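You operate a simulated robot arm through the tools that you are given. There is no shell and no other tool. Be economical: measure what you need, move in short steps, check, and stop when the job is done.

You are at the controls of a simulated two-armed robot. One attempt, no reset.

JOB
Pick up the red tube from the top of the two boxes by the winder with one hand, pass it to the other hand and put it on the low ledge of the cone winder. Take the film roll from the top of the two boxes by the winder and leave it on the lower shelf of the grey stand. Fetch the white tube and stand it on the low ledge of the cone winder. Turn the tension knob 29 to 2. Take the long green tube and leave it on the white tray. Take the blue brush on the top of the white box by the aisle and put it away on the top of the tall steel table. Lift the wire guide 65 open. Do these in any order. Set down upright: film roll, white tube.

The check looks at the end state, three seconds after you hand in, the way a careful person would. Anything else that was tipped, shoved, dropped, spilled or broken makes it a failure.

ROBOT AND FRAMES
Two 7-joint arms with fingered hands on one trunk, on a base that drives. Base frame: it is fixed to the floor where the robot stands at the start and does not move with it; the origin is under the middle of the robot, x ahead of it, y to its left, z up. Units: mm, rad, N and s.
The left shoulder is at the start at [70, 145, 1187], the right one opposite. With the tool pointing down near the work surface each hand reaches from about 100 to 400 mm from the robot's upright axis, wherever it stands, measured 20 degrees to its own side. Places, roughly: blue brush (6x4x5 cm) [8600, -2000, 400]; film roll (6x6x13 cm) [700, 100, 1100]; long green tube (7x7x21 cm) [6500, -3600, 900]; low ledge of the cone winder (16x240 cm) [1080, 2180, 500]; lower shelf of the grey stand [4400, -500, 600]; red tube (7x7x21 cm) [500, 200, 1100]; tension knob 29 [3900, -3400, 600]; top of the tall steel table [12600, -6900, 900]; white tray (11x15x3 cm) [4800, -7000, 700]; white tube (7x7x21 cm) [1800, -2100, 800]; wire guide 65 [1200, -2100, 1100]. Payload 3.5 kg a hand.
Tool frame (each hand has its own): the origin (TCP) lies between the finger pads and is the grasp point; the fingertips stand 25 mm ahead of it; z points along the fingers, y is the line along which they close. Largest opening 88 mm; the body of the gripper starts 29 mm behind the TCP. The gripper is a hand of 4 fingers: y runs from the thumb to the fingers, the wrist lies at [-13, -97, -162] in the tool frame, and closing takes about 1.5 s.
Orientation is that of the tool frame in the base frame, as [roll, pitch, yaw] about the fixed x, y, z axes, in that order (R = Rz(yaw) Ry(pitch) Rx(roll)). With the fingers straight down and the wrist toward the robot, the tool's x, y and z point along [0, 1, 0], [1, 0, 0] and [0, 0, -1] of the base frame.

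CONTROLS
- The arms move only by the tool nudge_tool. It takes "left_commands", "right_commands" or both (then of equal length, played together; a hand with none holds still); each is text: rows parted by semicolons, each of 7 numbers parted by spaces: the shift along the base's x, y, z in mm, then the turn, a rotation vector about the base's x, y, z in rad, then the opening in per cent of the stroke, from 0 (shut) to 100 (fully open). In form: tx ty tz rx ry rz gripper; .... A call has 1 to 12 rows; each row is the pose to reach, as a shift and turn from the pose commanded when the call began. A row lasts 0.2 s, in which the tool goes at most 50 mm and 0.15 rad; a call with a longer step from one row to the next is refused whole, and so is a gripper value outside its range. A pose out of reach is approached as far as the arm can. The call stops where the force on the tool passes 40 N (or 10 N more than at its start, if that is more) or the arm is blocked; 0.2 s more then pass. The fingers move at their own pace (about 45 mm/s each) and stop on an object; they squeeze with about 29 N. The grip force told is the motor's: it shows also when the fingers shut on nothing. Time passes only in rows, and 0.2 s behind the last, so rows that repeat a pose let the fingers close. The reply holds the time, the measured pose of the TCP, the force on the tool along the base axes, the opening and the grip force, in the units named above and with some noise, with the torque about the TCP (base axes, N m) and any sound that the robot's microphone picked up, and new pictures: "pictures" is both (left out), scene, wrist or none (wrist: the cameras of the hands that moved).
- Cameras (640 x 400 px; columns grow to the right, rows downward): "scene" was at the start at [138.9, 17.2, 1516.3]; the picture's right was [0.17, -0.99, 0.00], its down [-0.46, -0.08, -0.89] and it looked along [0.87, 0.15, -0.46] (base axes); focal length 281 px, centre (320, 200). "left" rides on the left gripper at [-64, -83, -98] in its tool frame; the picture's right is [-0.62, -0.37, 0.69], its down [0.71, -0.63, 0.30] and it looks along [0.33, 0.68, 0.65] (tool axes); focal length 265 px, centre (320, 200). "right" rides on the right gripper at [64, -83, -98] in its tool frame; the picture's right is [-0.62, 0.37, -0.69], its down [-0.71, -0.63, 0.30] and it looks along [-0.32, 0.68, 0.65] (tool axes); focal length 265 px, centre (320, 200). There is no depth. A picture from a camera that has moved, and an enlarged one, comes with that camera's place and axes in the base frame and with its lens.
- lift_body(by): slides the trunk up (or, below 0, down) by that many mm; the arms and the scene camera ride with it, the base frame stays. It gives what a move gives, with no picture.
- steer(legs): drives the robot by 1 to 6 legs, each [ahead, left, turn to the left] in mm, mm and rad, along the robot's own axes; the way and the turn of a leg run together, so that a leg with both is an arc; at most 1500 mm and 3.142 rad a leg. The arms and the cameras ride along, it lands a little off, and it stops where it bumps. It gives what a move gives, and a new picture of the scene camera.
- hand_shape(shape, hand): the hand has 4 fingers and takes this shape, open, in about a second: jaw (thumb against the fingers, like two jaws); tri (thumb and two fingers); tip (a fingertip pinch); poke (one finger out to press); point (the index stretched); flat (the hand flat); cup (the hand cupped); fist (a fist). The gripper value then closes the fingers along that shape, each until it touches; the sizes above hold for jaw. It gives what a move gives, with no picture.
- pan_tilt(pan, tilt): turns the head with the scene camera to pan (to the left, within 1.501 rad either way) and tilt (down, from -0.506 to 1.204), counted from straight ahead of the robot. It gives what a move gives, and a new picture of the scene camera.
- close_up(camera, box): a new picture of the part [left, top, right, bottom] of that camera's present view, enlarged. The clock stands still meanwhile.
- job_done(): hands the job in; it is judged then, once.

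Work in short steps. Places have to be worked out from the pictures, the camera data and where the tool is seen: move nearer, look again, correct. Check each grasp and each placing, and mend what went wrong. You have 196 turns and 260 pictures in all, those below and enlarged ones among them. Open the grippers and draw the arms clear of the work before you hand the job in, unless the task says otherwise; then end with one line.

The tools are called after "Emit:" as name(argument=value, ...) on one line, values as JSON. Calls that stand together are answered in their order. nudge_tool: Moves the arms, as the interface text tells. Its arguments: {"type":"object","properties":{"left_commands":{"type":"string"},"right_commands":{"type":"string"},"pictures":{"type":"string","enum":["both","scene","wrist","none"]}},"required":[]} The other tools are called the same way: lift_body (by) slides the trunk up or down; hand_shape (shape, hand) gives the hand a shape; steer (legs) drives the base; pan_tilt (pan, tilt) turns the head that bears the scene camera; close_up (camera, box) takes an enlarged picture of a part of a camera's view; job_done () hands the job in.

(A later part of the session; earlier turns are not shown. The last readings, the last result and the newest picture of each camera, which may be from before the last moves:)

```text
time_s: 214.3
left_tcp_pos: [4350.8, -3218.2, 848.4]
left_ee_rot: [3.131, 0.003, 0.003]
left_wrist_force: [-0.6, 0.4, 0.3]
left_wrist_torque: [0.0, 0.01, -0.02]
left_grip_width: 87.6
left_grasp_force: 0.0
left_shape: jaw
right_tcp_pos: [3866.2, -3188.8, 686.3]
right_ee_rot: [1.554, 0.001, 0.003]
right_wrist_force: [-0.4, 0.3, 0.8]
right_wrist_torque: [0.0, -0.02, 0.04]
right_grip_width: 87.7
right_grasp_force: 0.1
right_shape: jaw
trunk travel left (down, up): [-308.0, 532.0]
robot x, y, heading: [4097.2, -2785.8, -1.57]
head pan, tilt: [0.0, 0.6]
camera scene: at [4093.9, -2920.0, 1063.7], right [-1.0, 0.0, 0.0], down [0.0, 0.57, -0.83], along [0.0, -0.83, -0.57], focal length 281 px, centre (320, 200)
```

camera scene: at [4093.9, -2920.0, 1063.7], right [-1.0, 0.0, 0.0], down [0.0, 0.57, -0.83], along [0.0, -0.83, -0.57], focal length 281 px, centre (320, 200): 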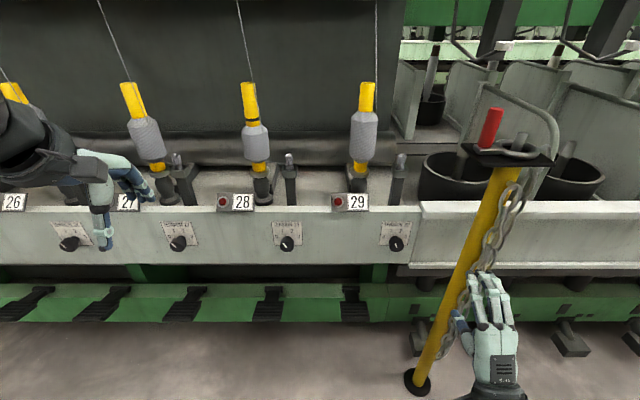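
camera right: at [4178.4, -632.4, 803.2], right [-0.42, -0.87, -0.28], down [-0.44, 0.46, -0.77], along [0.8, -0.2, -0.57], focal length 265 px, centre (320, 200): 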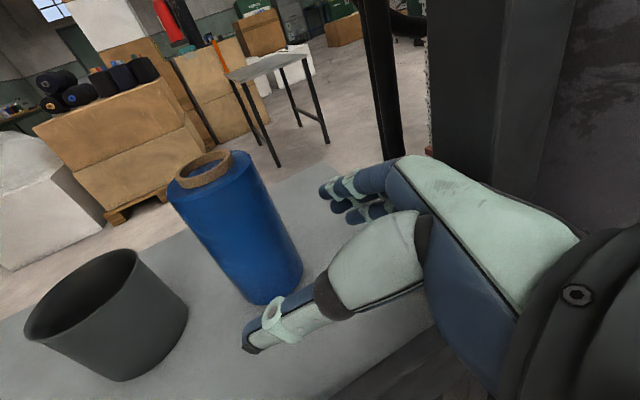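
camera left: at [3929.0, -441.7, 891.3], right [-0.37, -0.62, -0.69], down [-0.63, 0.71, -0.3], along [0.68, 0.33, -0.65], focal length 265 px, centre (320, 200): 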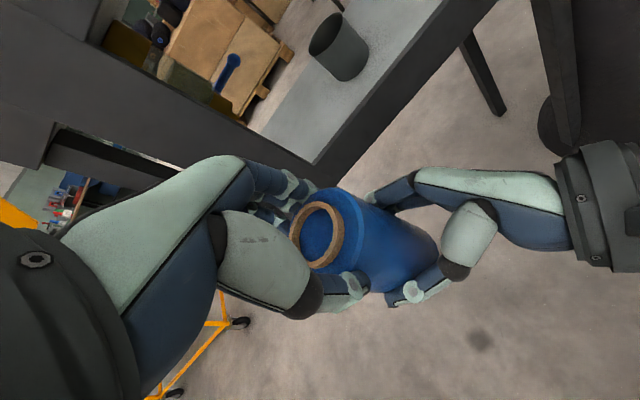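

The knob is at about (3909, -3420, 596). I'll raise and retract the left hand, line up the right hand in front of the knob, and look.

Emit:
nudge_tool(left_commands="0 10 30 0 0 0 100; 0 20 60 0 0 0 100; 0 30 90 0 0 0 100; 0 40 120 0 0 0 100", right_commands="15 0 -25 0 0 0 100; 30 0 -50 0 0 0 100; 43 -15 -75 0 0 0 100; 43 -40 -90 0 0 0 100", pictures="none")

Emit:
steer(legs=[[90, 0, 0]])

Emit:
close_up(camera="right", box=[0, 0, 640, 400])

```text
time_s: 215.3
left_tcp_pos: [4339.4, -3234.0, 953.1]
left_ee_rot: [3.133, -0.002, 0.001]
left_wrist_force: [-0.3, 0.6, -0.2]
left_wrist_torque: [-0.01, 0.0, -0.01]
left_grip_width: 88.0
left_grasp_force: 0.1
left_shape: jaw
left hand out of reach, approached as far as the arm can: row 2, 3, 4
right_tcp_pos: [3910.5, -3228.7, 594.9]
right_ee_rot: [1.559, 0.0, 0.004]
right_wrist_force: [0.1, -1.1, 0.0]
right_wrist_torque: [-0.03, 0.03, 0.0]
right_grip_width: 87.7
right_grasp_force: 0.0
right_shape: jaw
right hand out of reach, approached as far as the arm can: row 2
trunk travel left (down, up): [-308.0, 532.0]
robot x, y, heading: [4095.6, -2784.1, -1.569]
head pan, tilt: [0.0, 0.6]
```

```text
time_s: 216.4
left_tcp_pos: [4339.8, -3324.5, 951.8]
left_ee_rot: [3.135, 0.002, 0.003]
left_wrist_force: [-0.6, 0.3, 0.4]
left_wrist_torque: [0.03, -0.02, 0.03]
left_grip_width: 87.4
left_grasp_force: 0.1
left_shape: jaw
right_tcp_pos: [3910.4, -3317.8, 594.2]
right_ee_rot: [1.558, 0.002, 0.003]
right_wrist_force: [-0.1, -0.8, -0.5]
right_wrist_torque: [-0.01, 0.01, 0.0]
right_grip_width: 87.3
right_grasp_force: 0.1
right_shape: jaw
trunk travel left (down, up): [-308.0, 532.0]
robot x, y, heading: [4094.0, -2870.4, -1.57]
head pan, tilt: [0.0, 0.6]
camera scene: at [4094.9, -3009.3, 1063.6], right [-1.0, 0.0, 0.0], down [0.0, 0.57, -0.82], along [0.0, -0.82, -0.57], focal length 281 px, centre (320, 200)
```

scene: 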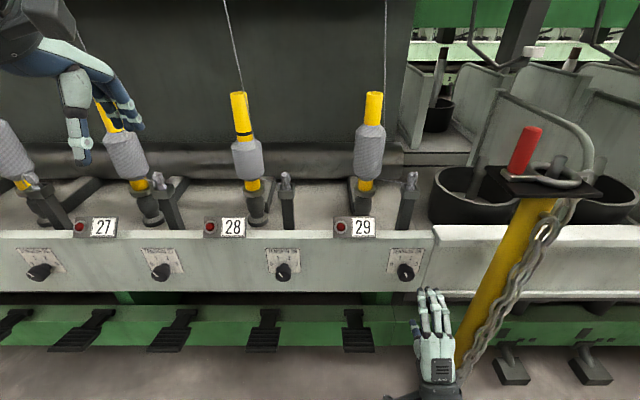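

```text
1.00 times, centred on (320, 200) of right (not enlarged: the box is as wide or as high as the picture)
camera zoom: at [3974.2, -3219.4, 509.9], right [-0.62, 0.7, 0.36], down [-0.71, -0.32, -0.62], along [-0.32, -0.65, 0.69], focal length 265 px, centre (320, 200)
```

zoom: 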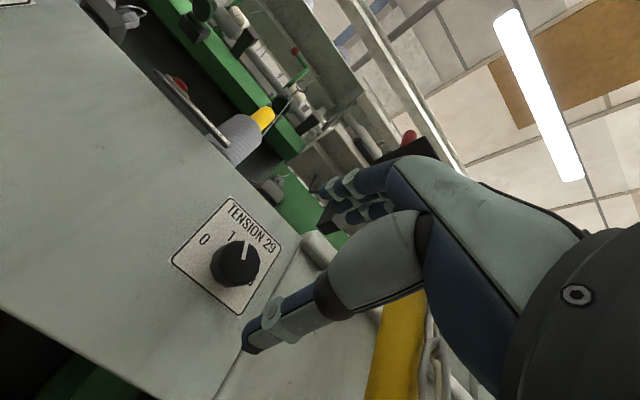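

The two views put the knob at (3915, -3415, 596). I'll zoom on it to read the pointer.

Emit:
close_up(camera="right", box=[150, 180, 310, 330])

Emit:
close_up(camera="scene", box=[364, 240, 444, 290])

```text
2.67 times, centred on (230, 255) of right
camera zoom: at [3974.2, -3219.4, 509.9], right [-0.62, 0.7, 0.36], down [-0.71, -0.32, -0.62], along [-0.32, -0.65, 0.69], focal length 708 px, centre (560, 53)
```

zoom: 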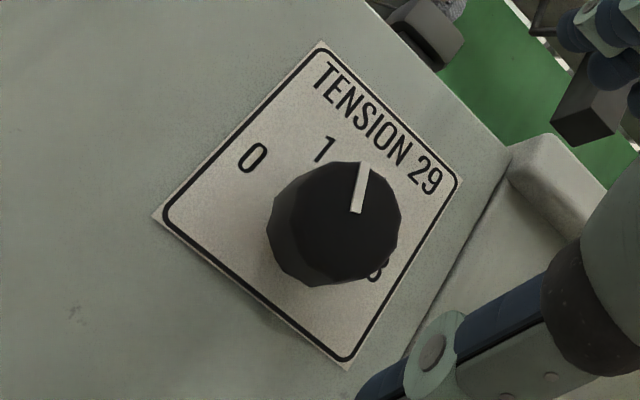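

```text
8.00 times, centred on (404, 265) of scene
camera zoom: at [4094.9, -3009.3, 1063.6], right [-1.0, 0.0, 0.0], down [0.0, 0.57, -0.82], along [0.0, -0.82, -0.57], focal length 2247 px, centre (-352, -320)
```

zoom: 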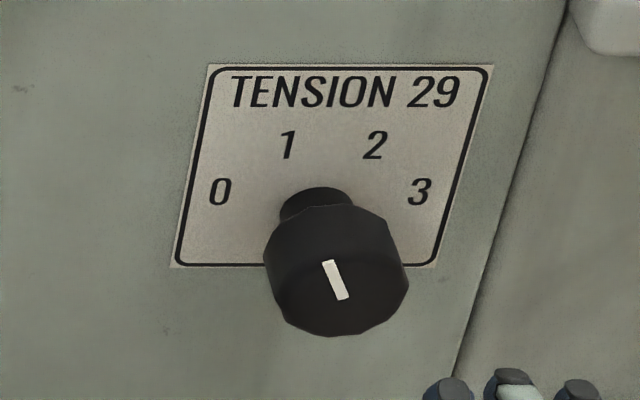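

The pointer is near 1; 2 is about 42° clockwise. I'll pre-roll the hand 20° counter-clockwise, align it and advance around the knob.

Emit:
nudge_tool(right_commands="2 0 1 0 0.12 0 100; 5 0 2 0 0.24 0 100; 5 0 2 0 0.35 0 100; 5 -25 2 0 0.35 0 100; 5 -50 2 0 0.35 0 100", pictures="wrist")

```text
time_s: 217.6
left_tcp_pos: [4340.0, -3324.3, 952.1]
left_ee_rot: [3.134, 0.004, 0.002]
left_wrist_force: [-0.1, -0.3, 0.4]
left_wrist_torque: [0.03, -0.02, 0.02]
left_grip_width: 87.6
left_grasp_force: 0.0
left_shape: jaw
right_tcp_pos: [3915.1, -3366.7, 596.3]
right_ee_rot: [1.559, 0.352, 0.006]
right_wrist_force: [-0.9, 0.2, 0.4]
right_wrist_torque: [-0.01, 0.01, -0.02]
right_grip_width: 87.7
right_grasp_force: 0.3
right_shape: jaw
right hand out of reach, approached as far as the arm can: row 3
trunk travel left (down, up): [-308.0, 532.0]
robot x, y, heading: [4097.0, -2871.3, -1.568]
head pan, tilt: [0.0, 0.6]
camera right: at [3945.8, -3268.7, 495.5], right [-0.46, 0.69, 0.55], down [-0.88, -0.32, -0.34], along [-0.06, -0.65, 0.76], focal length 265 px, centre (320, 200)
```

right: 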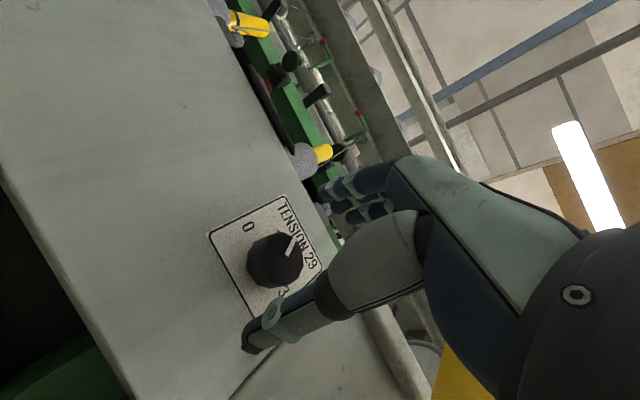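

Aligned. I'll advance the last 29 mm and close gently on the knob.

Emit:
nudge_tool(right_commands="0 -15 0 0 0 0 100; 0 -29 0 0 0 0 100; 0 -29 0 0 0 0 50; 0 -29 0 0 0 0 0; 0 -29 0 0 0 0 0; 0 -29 0 0 0 0 0; 0 -29 0 0 0 0 0; 0 -29 0 0 0 0 0", pictures="wrist")

```text
time_s: 219.4
left_tcp_pos: [4340.9, -3322.9, 951.3]
left_ee_rot: [3.132, 0.004, 0.003]
left_wrist_force: [-0.6, 0.1, 0.0]
left_wrist_torque: [-0.02, -0.02, -0.02]
left_grip_width: 87.7
left_grasp_force: 0.0
left_shape: jaw
right_tcp_pos: [3914.4, -3394.4, 595.2]
right_ee_rot: [1.559, 0.352, 0.004]
right_wrist_force: [0.9, 0.6, -3.2]
right_wrist_torque: [0.04, 0.04, 0.01]
right_grip_width: 25.7
right_grasp_force: 28.6
right_shape: jaw
trunk travel left (down, up): [-308.0, 532.0]
robot x, y, heading: [4097.8, -2870.8, -1.565]
head pan, tilt: [0.0, 0.6]
camera right: at [3945.5, -3297.2, 494.2], right [-0.46, 0.69, 0.55], down [-0.88, -0.32, -0.34], along [-0.06, -0.65, 0.76], focal length 265 px, centre (320, 200)
```

right: 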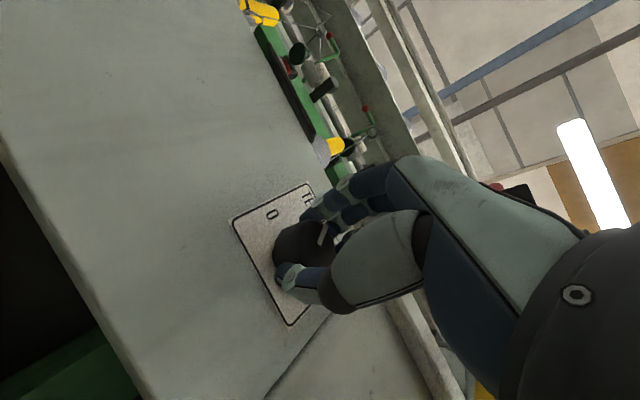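

Knob gripped. I'll turn 42° clockwise.

Emit:
nudge_tool(right_commands="0 0 0 0 -0.12 0 0; 0 0 0 0 -0.24 0 0; 0 0 0 0 -0.36 0 0; 0 0 0 0 -0.48 0 0; 0 0 0 0 -0.6 0 0; 0 0 0 0 -0.72 0 0; 0 0 0 0 -0.72 0 0", pictures="wrist")

```text
time_s: 221.0
left_tcp_pos: [4340.4, -3325.1, 951.9]
left_ee_rot: [3.131, 0.002, 0.003]
left_wrist_force: [0.1, 0.0, 0.1]
left_wrist_torque: [0.01, 0.04, -0.05]
left_grip_width: 87.6
left_grasp_force: 0.2
left_shape: jaw
right_tcp_pos: [3917.1, -3396.1, 596.7]
right_ee_rot: [1.554, -0.37, 0.004]
right_wrist_force: [3.6, 1.7, -0.5]
right_wrist_torque: [0.0, -0.02, 0.04]
right_grip_width: 25.6
right_grasp_force: 29.1
right_shape: jaw
trunk travel left (down, up): [-308.0, 532.0]
robot x, y, heading: [4091.2, -2871.3, -1.574]
head pan, tilt: [0.0, 0.6]
camera right: at [4006.3, -3297.5, 541.2], right [-0.71, 0.7, 0.11], down [-0.44, -0.32, -0.84], along [-0.55, -0.64, 0.53], focal length 265 px, centre (320, 200)
```

right: 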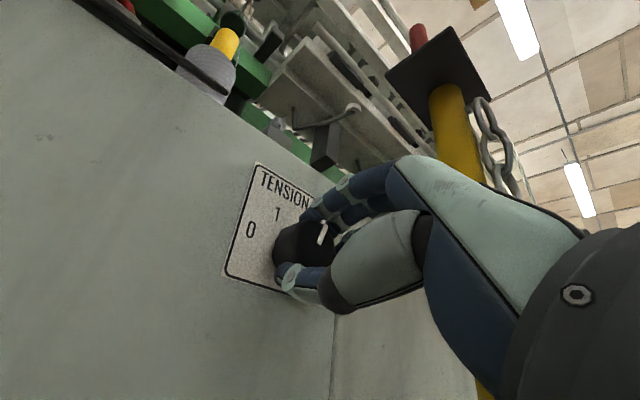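

The knob turned with the hand. I'll release and withdraw 50 mm, then read the pointer.

Emit:
nudge_tool(right_commands="0 0 0 0 0 0 50; 0 0 0 0 0 0 100; 0 0 0 0 0 0 100; 0 0 0 0 0 0 100; 0 0 0 0 0 0 100; 0 25 0 0 0 0 100; 0 55 0 0 0 0 100", pictures="none")

Emit:
close_up(camera="right", box=[160, 160, 340, 310])

Emit:
close_up(camera="scene", box=[364, 240, 444, 290])

```text
time_s: 222.6
left_tcp_pos: [4340.5, -3322.4, 951.6]
left_ee_rot: [3.133, 0.003, 0.003]
left_wrist_force: [0.2, -0.3, 0.0]
left_wrist_torque: [-0.03, -0.02, 0.03]
left_grip_width: 87.9
left_grasp_force: 0.1
left_shape: jaw
right_tcp_pos: [3917.6, -3340.1, 597.6]
right_ee_rot: [1.553, -0.369, 0.005]
right_wrist_force: [0.3, -1.0, 1.1]
right_wrist_torque: [0.0, 0.0, -0.01]
right_grip_width: 87.5
right_grasp_force: 0.1
right_shape: jaw
trunk travel left (down, up): [-308.0, 532.0]
robot x, y, heading: [4099.2, -2874.4, -1.57]
head pan, tilt: [0.0, 0.6]
```

```text
2.67 times, centred on (250, 235) of right
camera zoom: at [4007.1, -3242.8, 542.4], right [-0.71, 0.7, 0.11], down [-0.44, -0.32, -0.84], along [-0.55, -0.64, 0.53], focal length 708 px, centre (507, 107)
```

zoom: 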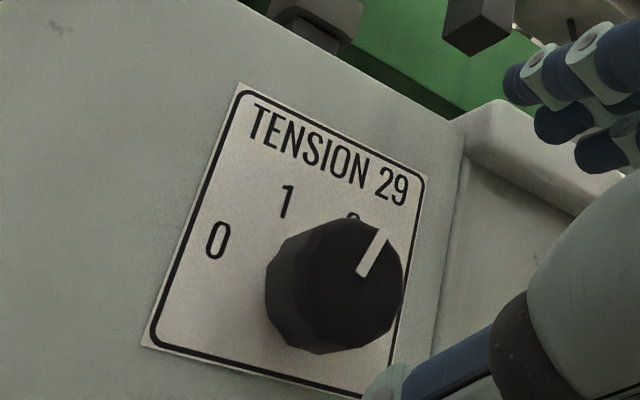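

```text
8.00 times, centred on (404, 265) of scene
camera zoom: at [4094.9, -3008.2, 1063.8], right [-1.0, 0.0, 0.0], down [0.0, 0.56, -0.83], along [0.0, -0.83, -0.56], focal length 2247 px, centre (-352, -320)
```

zoom: 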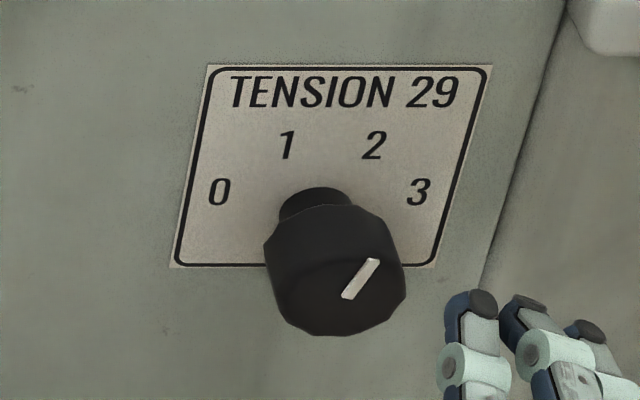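

I compute the pointer at about +21°, with mark 2 at about +25.5°. I'll regrip and add about 5°.

Emit:
nudge_tool(right_commands="-1 -30 -1 0 0 0 100; -1 -56 -1 0 0 0 100; -1 -56 -1 0 0 0 40; -1 -56 -1 0 0 0 0; -1 -56 -1 0 0 0 0; -1 -56 -1 0 0 0 0; -1 -56 -1 0 0 0 0; -1 -56 -1 0 0 0 0; -1 -56 -1 0 -0.05 0 0; -1 -56 -1 0 -0.095 0 0; -1 -56 -1 0 -0.095 0 0", pictures="none")

Emit:
nudge_tool(right_commands="0 0 0 0 0 0 50; 0 0 0 0 0 0 100; 0 0 0 0 0 0 100; 0 0 0 0 0 0 100; 0 0 0 0 0 0 100; 0 25 0 0 0 0 100; 0 55 0 0 0 0 100; 0 90 0 0 0 0 100", pictures="none")

Emit:
close_up(camera="scene", box=[364, 240, 444, 290])

```text
time_s: 225.0
left_tcp_pos: [4342.0, -3322.3, 951.1]
left_ee_rot: [3.134, 0.004, 0.004]
left_wrist_force: [0.3, 0.0, -0.8]
left_wrist_torque: [-0.02, 0.0, 0.01]
left_grip_width: 87.8
left_grasp_force: 0.0
left_shape: jaw
right_tcp_pos: [3917.5, -3396.8, 594.9]
right_ee_rot: [1.554, -0.464, 0.008]
right_wrist_force: [5.1, 3.7, -3.1]
right_wrist_torque: [0.01, 0.03, 0.09]
right_grip_width: 26.4
right_grasp_force: 28.8
right_shape: jaw
trunk travel left (down, up): [-308.0, 532.0]
robot x, y, heading: [4097.2, -2873.0, -1.571]
head pan, tilt: [0.0, 0.6]
```

```text
time_s: 226.8
left_tcp_pos: [4341.0, -3322.4, 953.1]
left_ee_rot: [3.135, 0.003, 0.004]
left_wrist_force: [0.0, -0.5, 0.1]
left_wrist_torque: [-0.04, 0.01, -0.01]
left_grip_width: 87.7
left_grasp_force: 0.1
left_shape: jaw
right_tcp_pos: [3915.9, -3307.4, 595.1]
right_ee_rot: [1.552, -0.464, 0.007]
right_wrist_force: [1.1, -0.5, -0.3]
right_wrist_torque: [0.02, 0.03, 0.0]
right_grip_width: 87.6
right_grasp_force: 0.0
right_shape: jaw
trunk travel left (down, up): [-308.0, 532.0]
robot x, y, heading: [4097.0, -2873.5, -1.57]
head pan, tilt: [0.0, 0.6]
```

```text
8.00 times, centred on (404, 265) of scene
camera zoom: at [4094.9, -3008.1, 1063.8], right [-1.0, 0.0, 0.0], down [0.0, 0.56, -0.83], along [0.0, -0.83, -0.56], focal length 2247 px, centre (-352, -320)
```

zoom: 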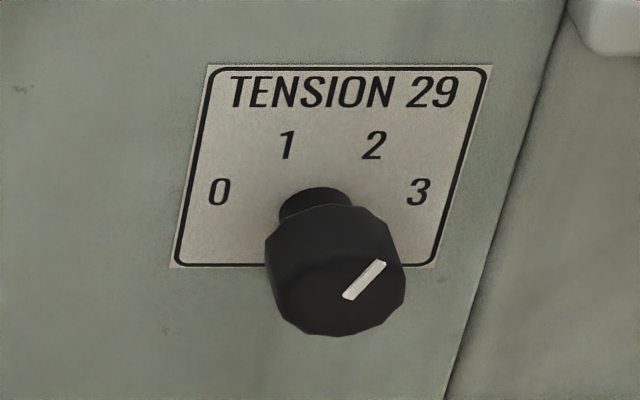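

The pointer is now at 2. I'll straighten the right hand, move back and east, raise the trunk over the poles, and turn to face the other machine.

Emit:
nudge_tool(right_commands="0 20 10 0 0.12 0 100; 0 40 20 0 0.24 0 100; 0 60 30 0 0.36 0 100; 0 80 40 0 0.464 0 100", pictures="none")

Emit:
steer(legs=[[60, 0, 0], [-140, 220, 0]])

Emit:
lift_body(by=400)

Emit:
steer(legs=[[0, 0, 3.141], [-80, 0, 0], [0, 1400, 0]])

```text
time_s: 227.8
left_tcp_pos: [4341.0, -3322.8, 951.2]
left_ee_rot: [3.133, 0.003, 0.003]
left_wrist_force: [-0.4, 0.6, 0.8]
left_wrist_torque: [-0.01, 0.01, 0.01]
left_grip_width: 87.6
left_grasp_force: 0.1
left_shape: jaw
right_tcp_pos: [3871.0, -3213.2, 632.6]
right_ee_rot: [1.556, -0.023, 0.005]
right_wrist_force: [-0.5, 0.1, 0.5]
right_wrist_torque: [0.0, -0.01, -0.02]
right_grip_width: 87.5
right_grasp_force: 0.0
right_shape: jaw
right hand out of reach, approached as far as the arm can: row 3, 4
trunk travel left (down, up): [-308.0, 532.0]
robot x, y, heading: [4096.7, -2870.2, -1.567]
head pan, tilt: [0.0, 0.6]
```

```text
time_s: 230.3
left_tcp_pos: [4564.0, -3241.2, 953.2]
left_ee_rot: [3.134, 0.004, 0.008]
left_wrist_force: [-0.5, 0.6, -0.4]
left_wrist_torque: [-0.02, -0.01, -0.01]
left_grip_width: 87.8
left_grasp_force: 0.0
left_shape: jaw
right_tcp_pos: [4094.0, -3133.8, 632.2]
right_ee_rot: [1.555, -0.025, 0.005]
right_wrist_force: [-0.2, 0.1, 0.5]
right_wrist_torque: [0.01, -0.01, -0.03]
right_grip_width: 87.9
right_grasp_force: 0.0
right_shape: jaw
trunk travel left (down, up): [-308.0, 532.0]
robot x, y, heading: [4317.7, -2792.2, -1.567]
head pan, tilt: [0.0, 0.6]
camera scene: at [4317.0, -2927.6, 1063.8], right [-1.0, 0.0, 0.0], down [0.0, 0.56, -0.83], along [0.0, -0.83, -0.56], focal length 281 px, centre (320, 200)
```

scene: 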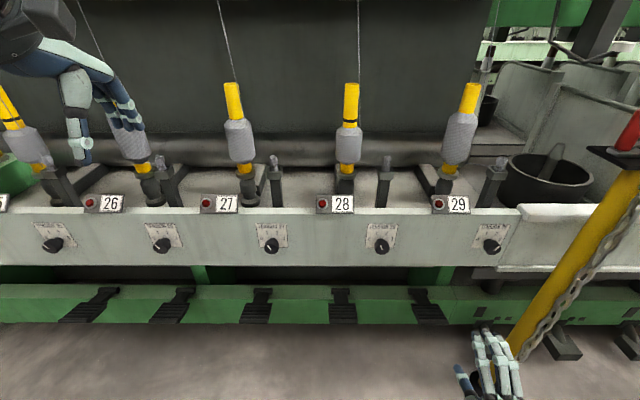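

```text
time_s: 234.1
left_tcp_pos: [4564.2, -3242.5, 1352.5]
left_ee_rot: [3.133, 0.004, 0.007]
left_wrist_force: [-0.1, -0.2, 0.3]
left_wrist_torque: [0.0, -0.01, 0.0]
left_grip_width: 87.4
left_grasp_force: 0.0
left_shape: jaw
right_tcp_pos: [4094.3, -3133.9, 1031.2]
right_ee_rot: [1.556, -0.025, 0.007]
right_wrist_force: [0.3, -0.5, -0.5]
right_wrist_torque: [-0.03, 0.04, -0.02]
right_grip_width: 87.8
right_grasp_force: 0.1
right_shape: jaw
trunk travel left (down, up): [-708.0, 132.0]
robot x, y, heading: [4320.3, -2793.8, -1.561]
head pan, tilt: [0.0, 0.6]
```

```text
time_s: 249.1
left_tcp_pos: [2667.2, -2375.5, 1351.7]
left_ee_rot: [3.134, 0.002, 3.111]
left_wrist_force: [0.2, 0.5, 0.0]
left_wrist_torque: [-0.01, -0.02, 0.03]
left_grip_width: 87.9
left_grasp_force: 0.0
left_shape: jaw
right_tcp_pos: [3132.5, -2501.1, 1032.1]
right_ee_rot: [1.556, -0.025, 3.113]
right_wrist_force: [0.4, 0.7, -0.1]
right_wrist_torque: [0.0, 0.01, -0.01]
right_grip_width: 87.8
right_grasp_force: 0.0
right_shape: jaw
trunk travel left (down, up): [-708.0, 132.0]
robot x, y, heading: [2897.1, -2835.7, 1.537]
head pan, tilt: [0.0, 0.6]
camera scene: at [2900.4, -2695.1, 1463.8], right [1.0, -0.03, 0.0], down [-0.02, -0.56, -0.83], along [0.03, 0.82, -0.56], focal length 281 px, centre (320, 200)
```

scene: 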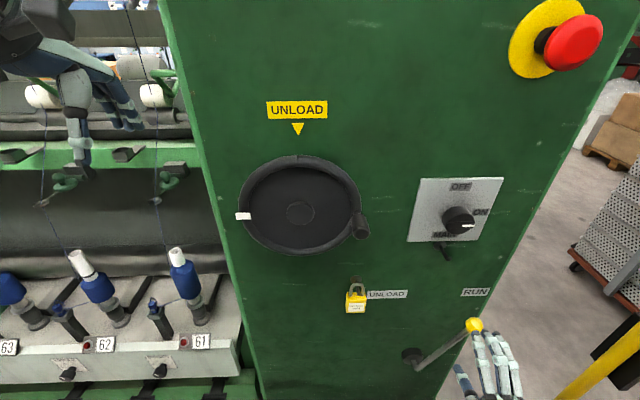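

Careful: a RUN lever is near the right hand. I'll back up first, straighten, then strafe west toward number 65.

Emit:
steer(legs=[[-120, 0, 0.034], [0, 1150, 0]])

```text
time_s: 255.8
left_tcp_pos: [1477.7, -2528.0, 1352.1]
left_ee_rot: [3.134, 0.001, -3.109]
left_wrist_force: [0.4, -0.2, 0.4]
left_wrist_torque: [-0.01, -0.01, -0.02]
left_grip_width: 87.6
left_grasp_force: 0.0
left_shape: jaw
right_tcp_pos: [1950.1, -2624.0, 1032.6]
right_ee_rot: [1.556, -0.024, -3.108]
right_wrist_force: [0.7, -0.5, 0.6]
right_wrist_torque: [0.03, 0.0, -0.02]
right_grip_width: 87.6
right_grasp_force: 0.1
right_shape: jaw
trunk travel left (down, up): [-708.0, 132.0]
robot x, y, heading: [1733.7, -2975.3, 1.598]
head pan, tilt: [0.0, 0.6]
camera scene: at [1729.8, -2832.2, 1463.8], right [1.0, 0.03, 0.0], down [0.02, -0.56, -0.83], along [-0.02, 0.82, -0.56], focal length 281 px, centre (320, 200)
```

scene: 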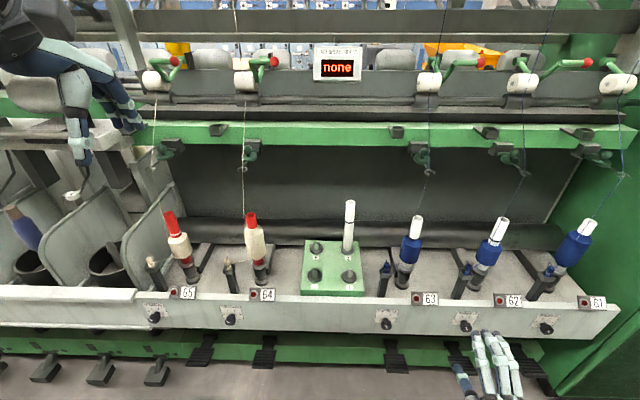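

The white tube stands on the green peg block at about (1807, -2100). Guide 65 is the green flap on the green bar near (1290, -2100, 1140). I'll zoom on the guides and the tube.

Emit:
close_up(camera="scene", box=[130, 110, 290, 210])

Emit:
close_up(camera="scene", box=[280, 110, 440, 310])

```text
4.00 times, centred on (210, 160) of scene
camera zoom: at [1729.8, -2832.2, 1463.8], right [1.0, 0.03, 0.0], down [0.02, -0.56, -0.83], along [-0.02, 0.82, -0.56], focal length 1124 px, centre (760, 360)
```

zoom: 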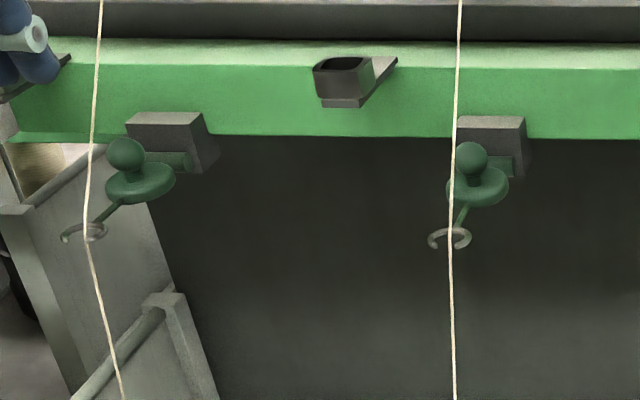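

```text
2.00 times, centred on (360, 210) of scene
camera zoom: at [1729.8, -2832.2, 1463.8], right [1.0, 0.03, 0.0], down [0.02, -0.56, -0.83], along [-0.02, 0.82, -0.56], focal length 562 px, centre (240, 180)
```

zoom: 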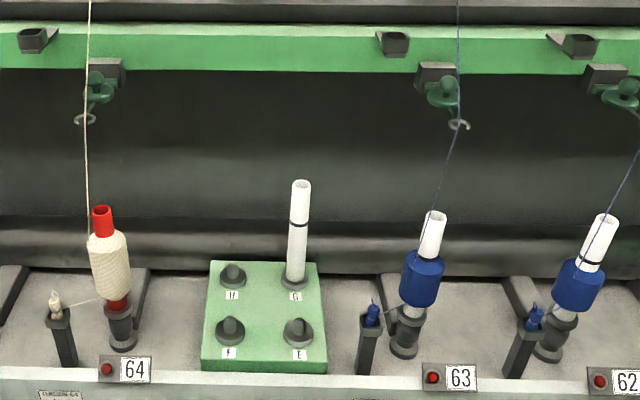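

The flaps hinge at the bar and reach toward me, with a ring at the front. I'll set the right hand to a poke shape, strafe left in front of 65 and look again.

Emit:
hand_shape(hand="right", shape="poke")

Emit:
steer(legs=[[0, 660, -0.027], [100, 0, 0]])

Emit:
close_up(camera="right", box=[0, 0, 640, 400])

```text
time_s: 256.8
left_tcp_pos: [1479.4, -2528.2, 1351.0]
left_ee_rot: [3.133, 0.004, -3.109]
left_wrist_force: [0.3, -0.1, 0.0]
left_wrist_torque: [-0.02, -0.05, 0.0]
left_grip_width: 88.0
left_grasp_force: 0.0
left_shape: jaw
right_tcp_pos: [1948.4, -2624.0, 1032.8]
right_ee_rot: [1.555, -0.027, -3.108]
right_wrist_force: [-0.1, -0.3, 0.6]
right_wrist_torque: [-0.03, 0.03, 0.01]
right_grip_width: 0.0
right_grasp_force: 0.0
right_shape: poke
trunk travel left (down, up): [-708.0, 132.0]
robot x, y, heading: [1735.4, -2971.4, 1.603]
head pan, tilt: [0.0, 0.6]
```

```text
time_s: 261.1
left_tcp_pos: [839.3, -2428.3, 1352.2]
left_ee_rot: [3.132, 0.004, 3.141]
left_wrist_force: [-0.1, 0.7, 0.8]
left_wrist_torque: [0.01, 0.01, 0.0]
left_grip_width: 87.8
left_grasp_force: 0.1
left_shape: jaw
right_tcp_pos: [1308.2, -2540.3, 1032.1]
right_ee_rot: [1.555, -0.025, 3.141]
right_wrist_force: [-1.2, 0.1, -0.3]
right_wrist_torque: [0.02, 0.0, 0.0]
right_grip_width: 0.0
right_grasp_force: 0.0
right_shape: poke
trunk travel left (down, up): [-708.0, 132.0]
robot x, y, heading: [1079.7, -2879.4, 1.564]
head pan, tilt: [0.0, 0.6]
camera scene: at [1080.6, -2740.4, 1463.9], right [1.0, -0.01, 0.0], down [0.0, -0.56, -0.83], along [0.0, 0.83, -0.56], focal length 281 px, centre (320, 200)
```

scene: 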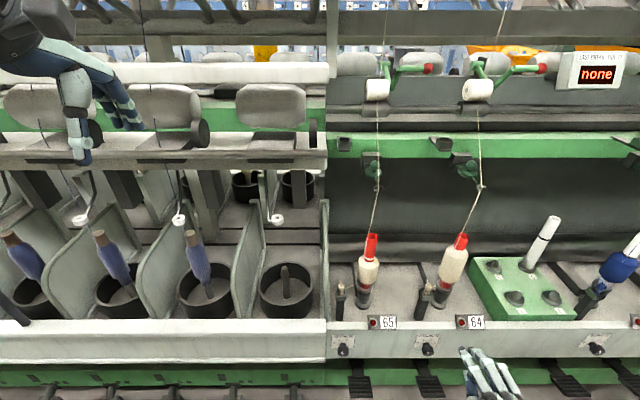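

```text
1.00 times, centred on (320, 200) of right (not enlarged: the box is as wide or as high as the picture)
camera zoom: at [1240.9, -2636.1, 949.3], right [0.63, -0.7, 0.34], down [0.7, 0.31, -0.64], along [0.34, 0.64, 0.69], focal length 265 px, centre (320, 200)
```

zoom: 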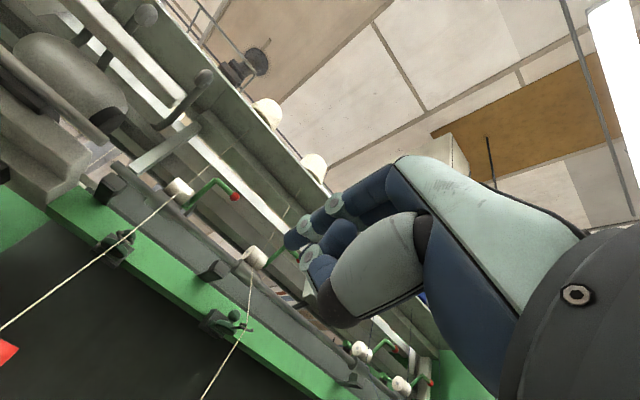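

I'll zoom on guide 65 for triangulation.

Emit:
close_up(camera="scene", box=[330, 125, 430, 225])

Emit:
close_up(camera="right", box=[60, 200, 260, 325])

```text
4.00 times, centred on (380, 175) of scene
camera zoom: at [1080.6, -2740.4, 1463.9], right [1.0, -0.01, 0.0], down [0.0, -0.56, -0.83], along [0.0, 0.83, -0.56], focal length 1124 px, centre (80, 300)
```

zoom: 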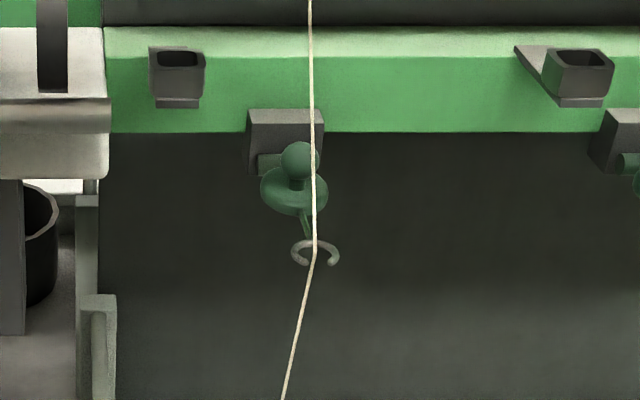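

```text
3.20 times, centred on (160, 262) of right
camera zoom: at [1240.9, -2636.1, 949.3], right [0.63, -0.7, 0.34], down [0.7, 0.31, -0.64], along [0.34, 0.64, 0.69], focal length 849 px, centre (832, 0)
```

zoom: 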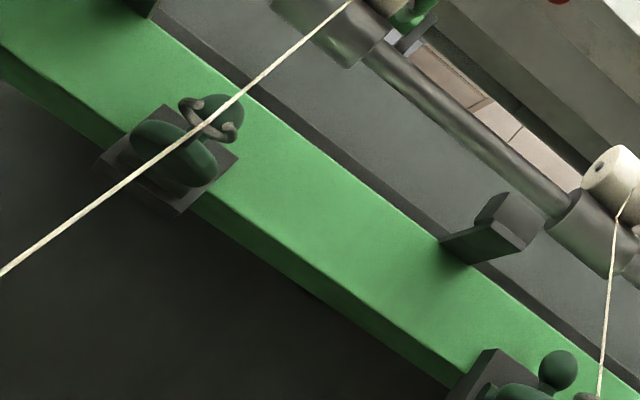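

Triangulated: flap disk at (1232, -2066, 1093) and ring at (1232, -2141, 1091), with the hinge at the bar near y=-2035. I'll check how the poke finger looks relative to the TCP.

Emit:
close_up(camera="scene", box=[430, 320, 558, 400])

Emit:
close_up(camera="right", box=[260, 150, 460, 350])

```text
5.00 times, centred on (494, 360) of scene
camera zoom: at [1080.6, -2740.4, 1463.9], right [1.0, -0.01, 0.0], down [0.0, -0.56, -0.83], along [0.0, 0.83, -0.56], focal length 1404 px, centre (-550, -600)
```

zoom: 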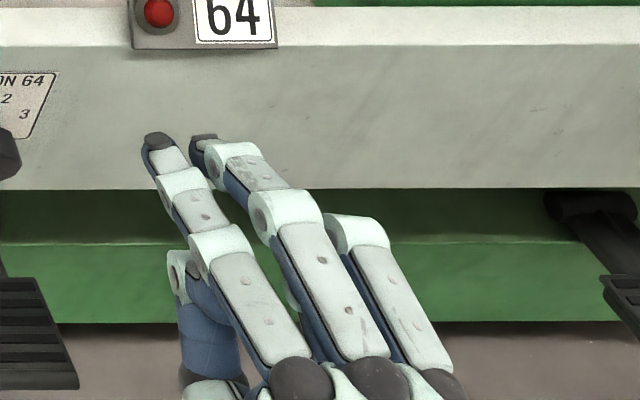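

```text
2.00 times, centred on (360, 250) of right
camera zoom: at [1240.9, -2636.1, 949.3], right [0.63, -0.7, 0.34], down [0.7, 0.31, -0.64], along [0.34, 0.64, 0.69], focal length 531 px, centre (240, 100)
```

zoom: 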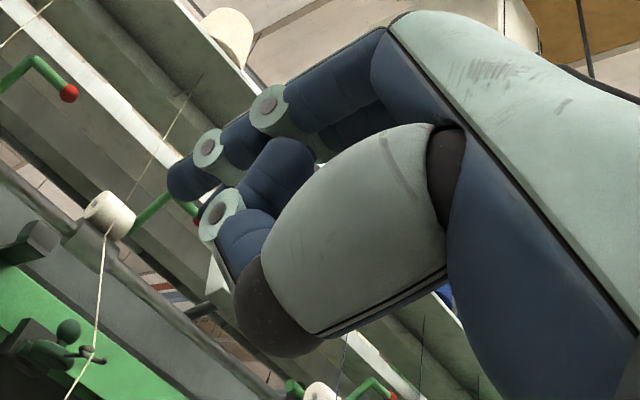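

The index tip is about 22 mm ahead and 9 mm left of the TCP. I'll drive 150 mm closer, then bring the hand forward at a height below the flap.

Emit:
steer(legs=[[150, 0, 0.007]])

Emit:
nudge_tool(right_commands="-15 30 0 0 0 0 0; -30 65 5 0 0 0 0; -45 100 10 0 0 0 0; -51 135 12 0 0 0 0; -51 170 12 0 0 0 0; -51 200 12 0 0 0 0", pictures="both")

```text
time_s: 262.5
left_tcp_pos: [836.5, -2280.0, 1353.0]
left_ee_rot: [3.131, 0.002, -3.136]
left_wrist_force: [0.1, -0.3, 0.5]
left_wrist_torque: [0.02, -0.02, -0.01]
left_grip_width: 87.8
left_grasp_force: 0.1
left_shape: jaw
right_tcp_pos: [1305.3, -2388.9, 1032.1]
right_ee_rot: [1.555, -0.025, -3.135]
right_wrist_force: [-0.8, -0.2, 0.1]
right_wrist_torque: [-0.04, 0.0, -0.01]
right_grip_width: 0.2
right_grasp_force: 0.1
right_shape: poke
trunk travel left (down, up): [-708.0, 132.0]
robot x, y, heading: [1081.5, -2730.8, 1.574]
head pan, tilt: [0.0, 0.6]
camera scene: at [1080.1, -2591.3, 1464.0], right [1.0, 0.0, 0.0], down [0.0, -0.56, -0.83], along [0.0, 0.83, -0.56], focal length 281 px, centre (320, 200)
```

scene: 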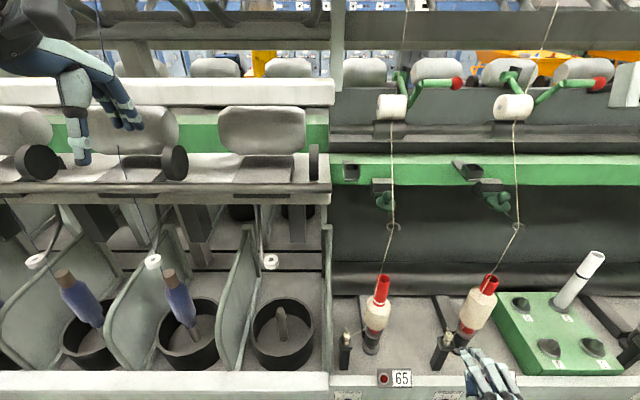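

```text
time_s: 263.9
left_tcp_pos: [836.1, -2276.9, 1352.7]
left_ee_rot: [3.132, 0.003, -3.136]
left_wrist_force: [0.9, 0.6, 0.2]
left_wrist_torque: [0.02, -0.02, -0.02]
left_grip_width: 87.4
left_grasp_force: 0.0
left_shape: jaw
right_tcp_pos: [1253.7, -2185.5, 1043.5]
right_ee_rot: [1.558, -0.024, -3.138]
right_wrist_force: [-0.2, -0.2, 0.5]
right_wrist_torque: [-0.01, -0.02, 0.0]
right_grip_width: 0.0
right_grasp_force: 0.0
right_shape: poke
right hand out of reach, approached as far as the arm can: row 2
trunk travel left (down, up): [-708.0, 132.0]
robot x, y, heading: [1082.8, -2730.0, 1.572]
head pan, tilt: [0.0, 0.6]
camera scene: at [1079.6, -2587.9, 1463.6], right [1.0, 0.0, 0.0], down [0.0, -0.57, -0.82], along [0.0, 0.82, -0.57], focal length 281 px, centre (320, 200)
camera right: at [1187.6, -2282.4, 961.7], right [0.63, -0.69, 0.34], down [0.7, 0.32, -0.64], along [0.34, 0.65, 0.68], focal length 265 px, centre (320, 200)
```

scene: 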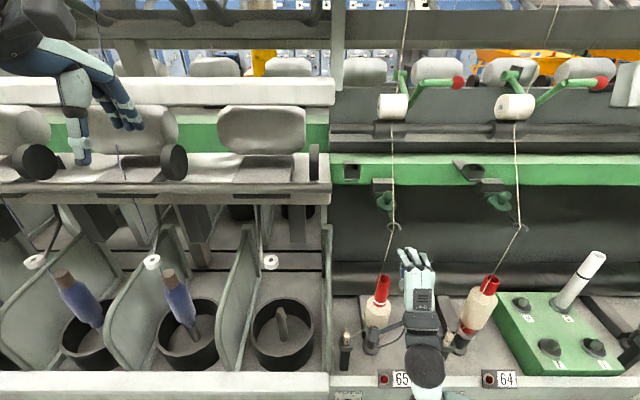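
right: 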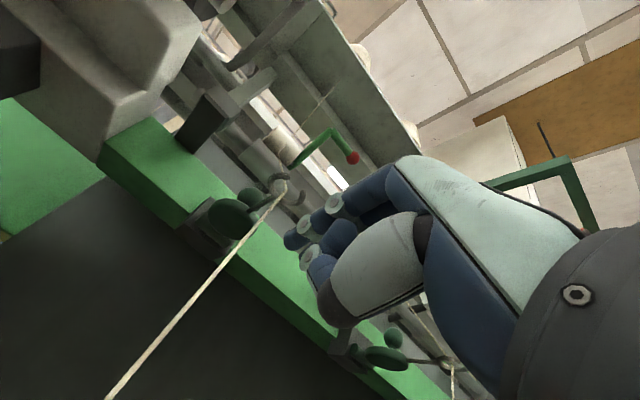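

The hand is below and in front of the flap. I'll advance under it and raise step by step.

Emit:
nudge_tool(right_commands="-5 38 0 0 0 0 0; -5 75 0 0 0 0 0; -5 75 20 0 0 0 0; -5 75 40 0 0 0 0; -5 75 55 0 0 0 0; -5 75 70 0 0 0 0; -5 75 85 0 0 0 0", pictures="both")

```text
time_s: 265.5
left_tcp_pos: [836.5, -2279.1, 1352.2]
left_ee_rot: [3.133, 0.002, -3.137]
left_wrist_force: [0.9, -0.5, -0.1]
left_wrist_torque: [0.0, -0.01, 0.0]
left_grip_width: 87.6
left_grasp_force: 0.0
left_shape: jaw
right_tcp_pos: [1249.7, -2112.4, 1130.7]
right_ee_rot: [1.556, -0.025, -3.133]
right_wrist_force: [0.3, 0.1, 0.1]
right_wrist_torque: [-0.03, 0.01, -0.03]
right_grip_width: 0.2
right_grasp_force: 0.0
right_shape: poke
trunk travel left (down, up): [-708.0, 132.0]
robot x, y, heading: [1082.5, -2732.2, 1.573]
head pan, tilt: [0.0, 0.6]
camera scene: at [1079.9, -2589.3, 1463.7], right [1.0, 0.0, 0.0], down [0.0, -0.57, -0.82], along [0.0, 0.82, -0.57], focal length 281 px, centre (320, 200)
camera right: at [1183.1, -2210.1, 1046.8], right [0.63, -0.69, 0.34], down [0.7, 0.32, -0.64], along [0.34, 0.65, 0.68], focal length 265 px, centre (320, 200)
```

scene: 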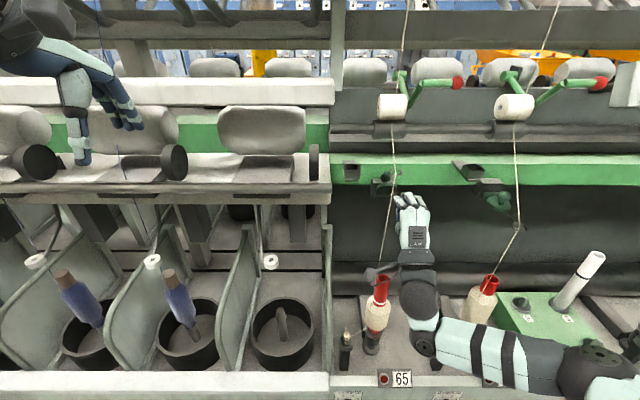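
right: 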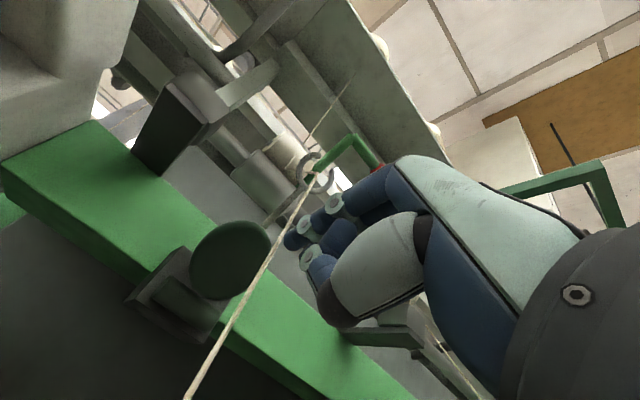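

The flap lifts easily. I'll continue up and inward to swing it fully open.

Emit:
nudge_tool(right_commands="0 8 15 0 0 0 0; 0 16 30 0 0 0 0; 0 26 40 0 0 0 0; 0 36 45 0 0 0 0; 0 46 45 0 0 0 0", pictures="both")

```text
time_s: 266.7
left_tcp_pos: [837.0, -2278.4, 1352.6]
left_ee_rot: [3.13, 0.0, -3.135]
left_wrist_force: [-0.5, 0.0, 0.6]
left_wrist_torque: [-0.02, -0.01, 0.01]
left_grip_width: 87.5
left_grasp_force: 0.1
left_shape: jaw
right_tcp_pos: [1249.8, -2066.4, 1174.1]
right_ee_rot: [1.556, -0.026, -3.135]
right_wrist_force: [0.8, -0.5, 0.0]
right_wrist_torque: [-0.01, 0.02, 0.01]
right_grip_width: 0.0
right_grasp_force: 0.1
right_shape: poke
trunk travel left (down, up): [-708.0, 132.0]
robot x, y, heading: [1082.2, -2733.6, 1.567]
head pan, tilt: [0.0, 0.6]
camera scene: at [1080.6, -2589.4, 1463.7], right [1.0, 0.0, 0.0], down [0.0, -0.57, -0.82], along [0.0, 0.82, -0.57], focal length 281 px, centre (320, 200)
camera right: at [1183.0, -2163.1, 1090.8], right [0.63, -0.69, 0.34], down [0.7, 0.32, -0.64], along [0.34, 0.65, 0.68], focal length 265 px, centre (320, 200)
```

scene: 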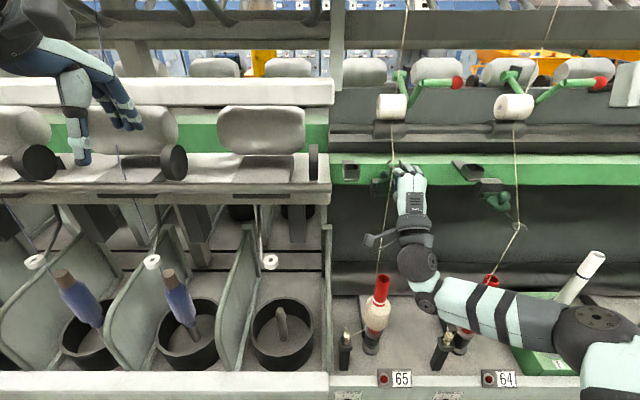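
right: 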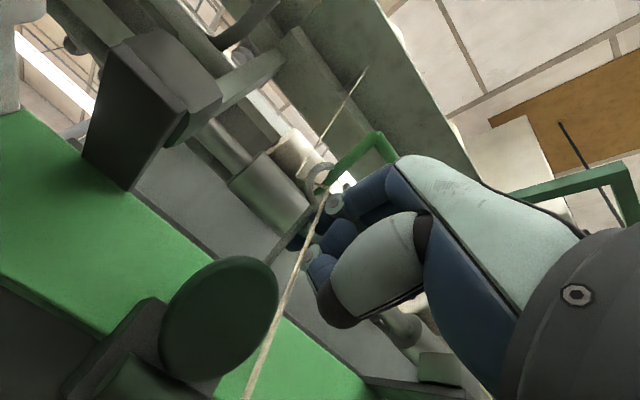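

The disk is now near vertical with no force. I'll push a bit more, then draw back down and look.

Emit:
nudge_tool(right_commands="0 8 0 0 0 0 0; 0 16 0 0 0 0 0; 0 24 0 0 0 0 0; 0 24 0 0 0 0 0", pictures="none")

Emit:
nudge_tool(right_commands="0 -40 0 0 0 0 0; 0 -85 0 0 0 0 0; 0 -130 -20 0 0 0 0; 15 -160 -50 0 0 0 0", pictures="wrist")

Emit:
close_up(camera="scene", box=[340, 140, 540, 265])

```text
time_s: 267.7
left_tcp_pos: [840.2, -2278.8, 1353.8]
left_ee_rot: [3.131, 0.001, -3.139]
left_wrist_force: [-0.4, -0.3, -0.2]
left_wrist_torque: [0.0, -0.01, 0.02]
left_grip_width: 87.7
left_grasp_force: 0.1
left_shape: jaw
right_tcp_pos: [1251.2, -2043.5, 1171.9]
right_ee_rot: [1.56, -0.024, -3.137]
right_wrist_force: [7.5, -18.3, -22.3]
right_wrist_torque: [0.91, -0.11, 0.39]
right_grip_width: 0.0
right_grasp_force: 0.1
right_shape: poke
trunk travel left (down, up): [-708.0, 132.0]
robot x, y, heading: [1082.0, -2727.5, 1.577]
head pan, tilt: [0.0, 0.6]
```

```text
time_s: 268.7
left_tcp_pos: [837.4, -2278.9, 1353.2]
left_ee_rot: [3.13, 0.003, -3.136]
left_wrist_force: [0.1, -0.4, -0.6]
left_wrist_torque: [-0.01, -0.01, 0.0]
left_grip_width: 87.6
left_grasp_force: 0.0
left_shape: jaw
right_tcp_pos: [1265.5, -2204.1, 1125.3]
right_ee_rot: [1.553, -0.026, -3.135]
right_wrist_force: [-0.4, -0.8, -1.0]
right_wrist_torque: [-0.02, -0.01, 0.02]
right_grip_width: 0.0
right_grasp_force: 0.1
right_shape: poke
trunk travel left (down, up): [-708.0, 132.0]
robot x, y, heading: [1081.1, -2729.6, 1.576]
head pan, tilt: [0.0, 0.6]
camera right: at [1198.8, -2302.1, 1042.7], right [0.63, -0.7, 0.34], down [0.7, 0.32, -0.64], along [0.34, 0.64, 0.69], focal length 265 px, centre (320, 200)
```

right: 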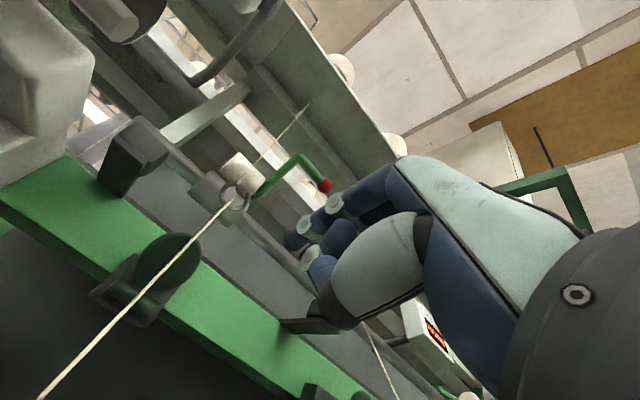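

```text
3.20 times, centred on (440, 202) of scene
camera zoom: at [1081.4, -2590.6, 1464.0], right [1.0, 0.0, 0.0], down [0.0, -0.56, -0.83], along [0.0, 0.83, -0.56], focal length 899 px, centre (-64, 192)
```

zoom: 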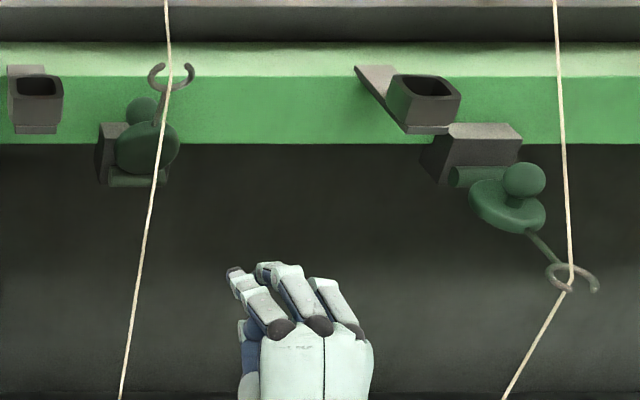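

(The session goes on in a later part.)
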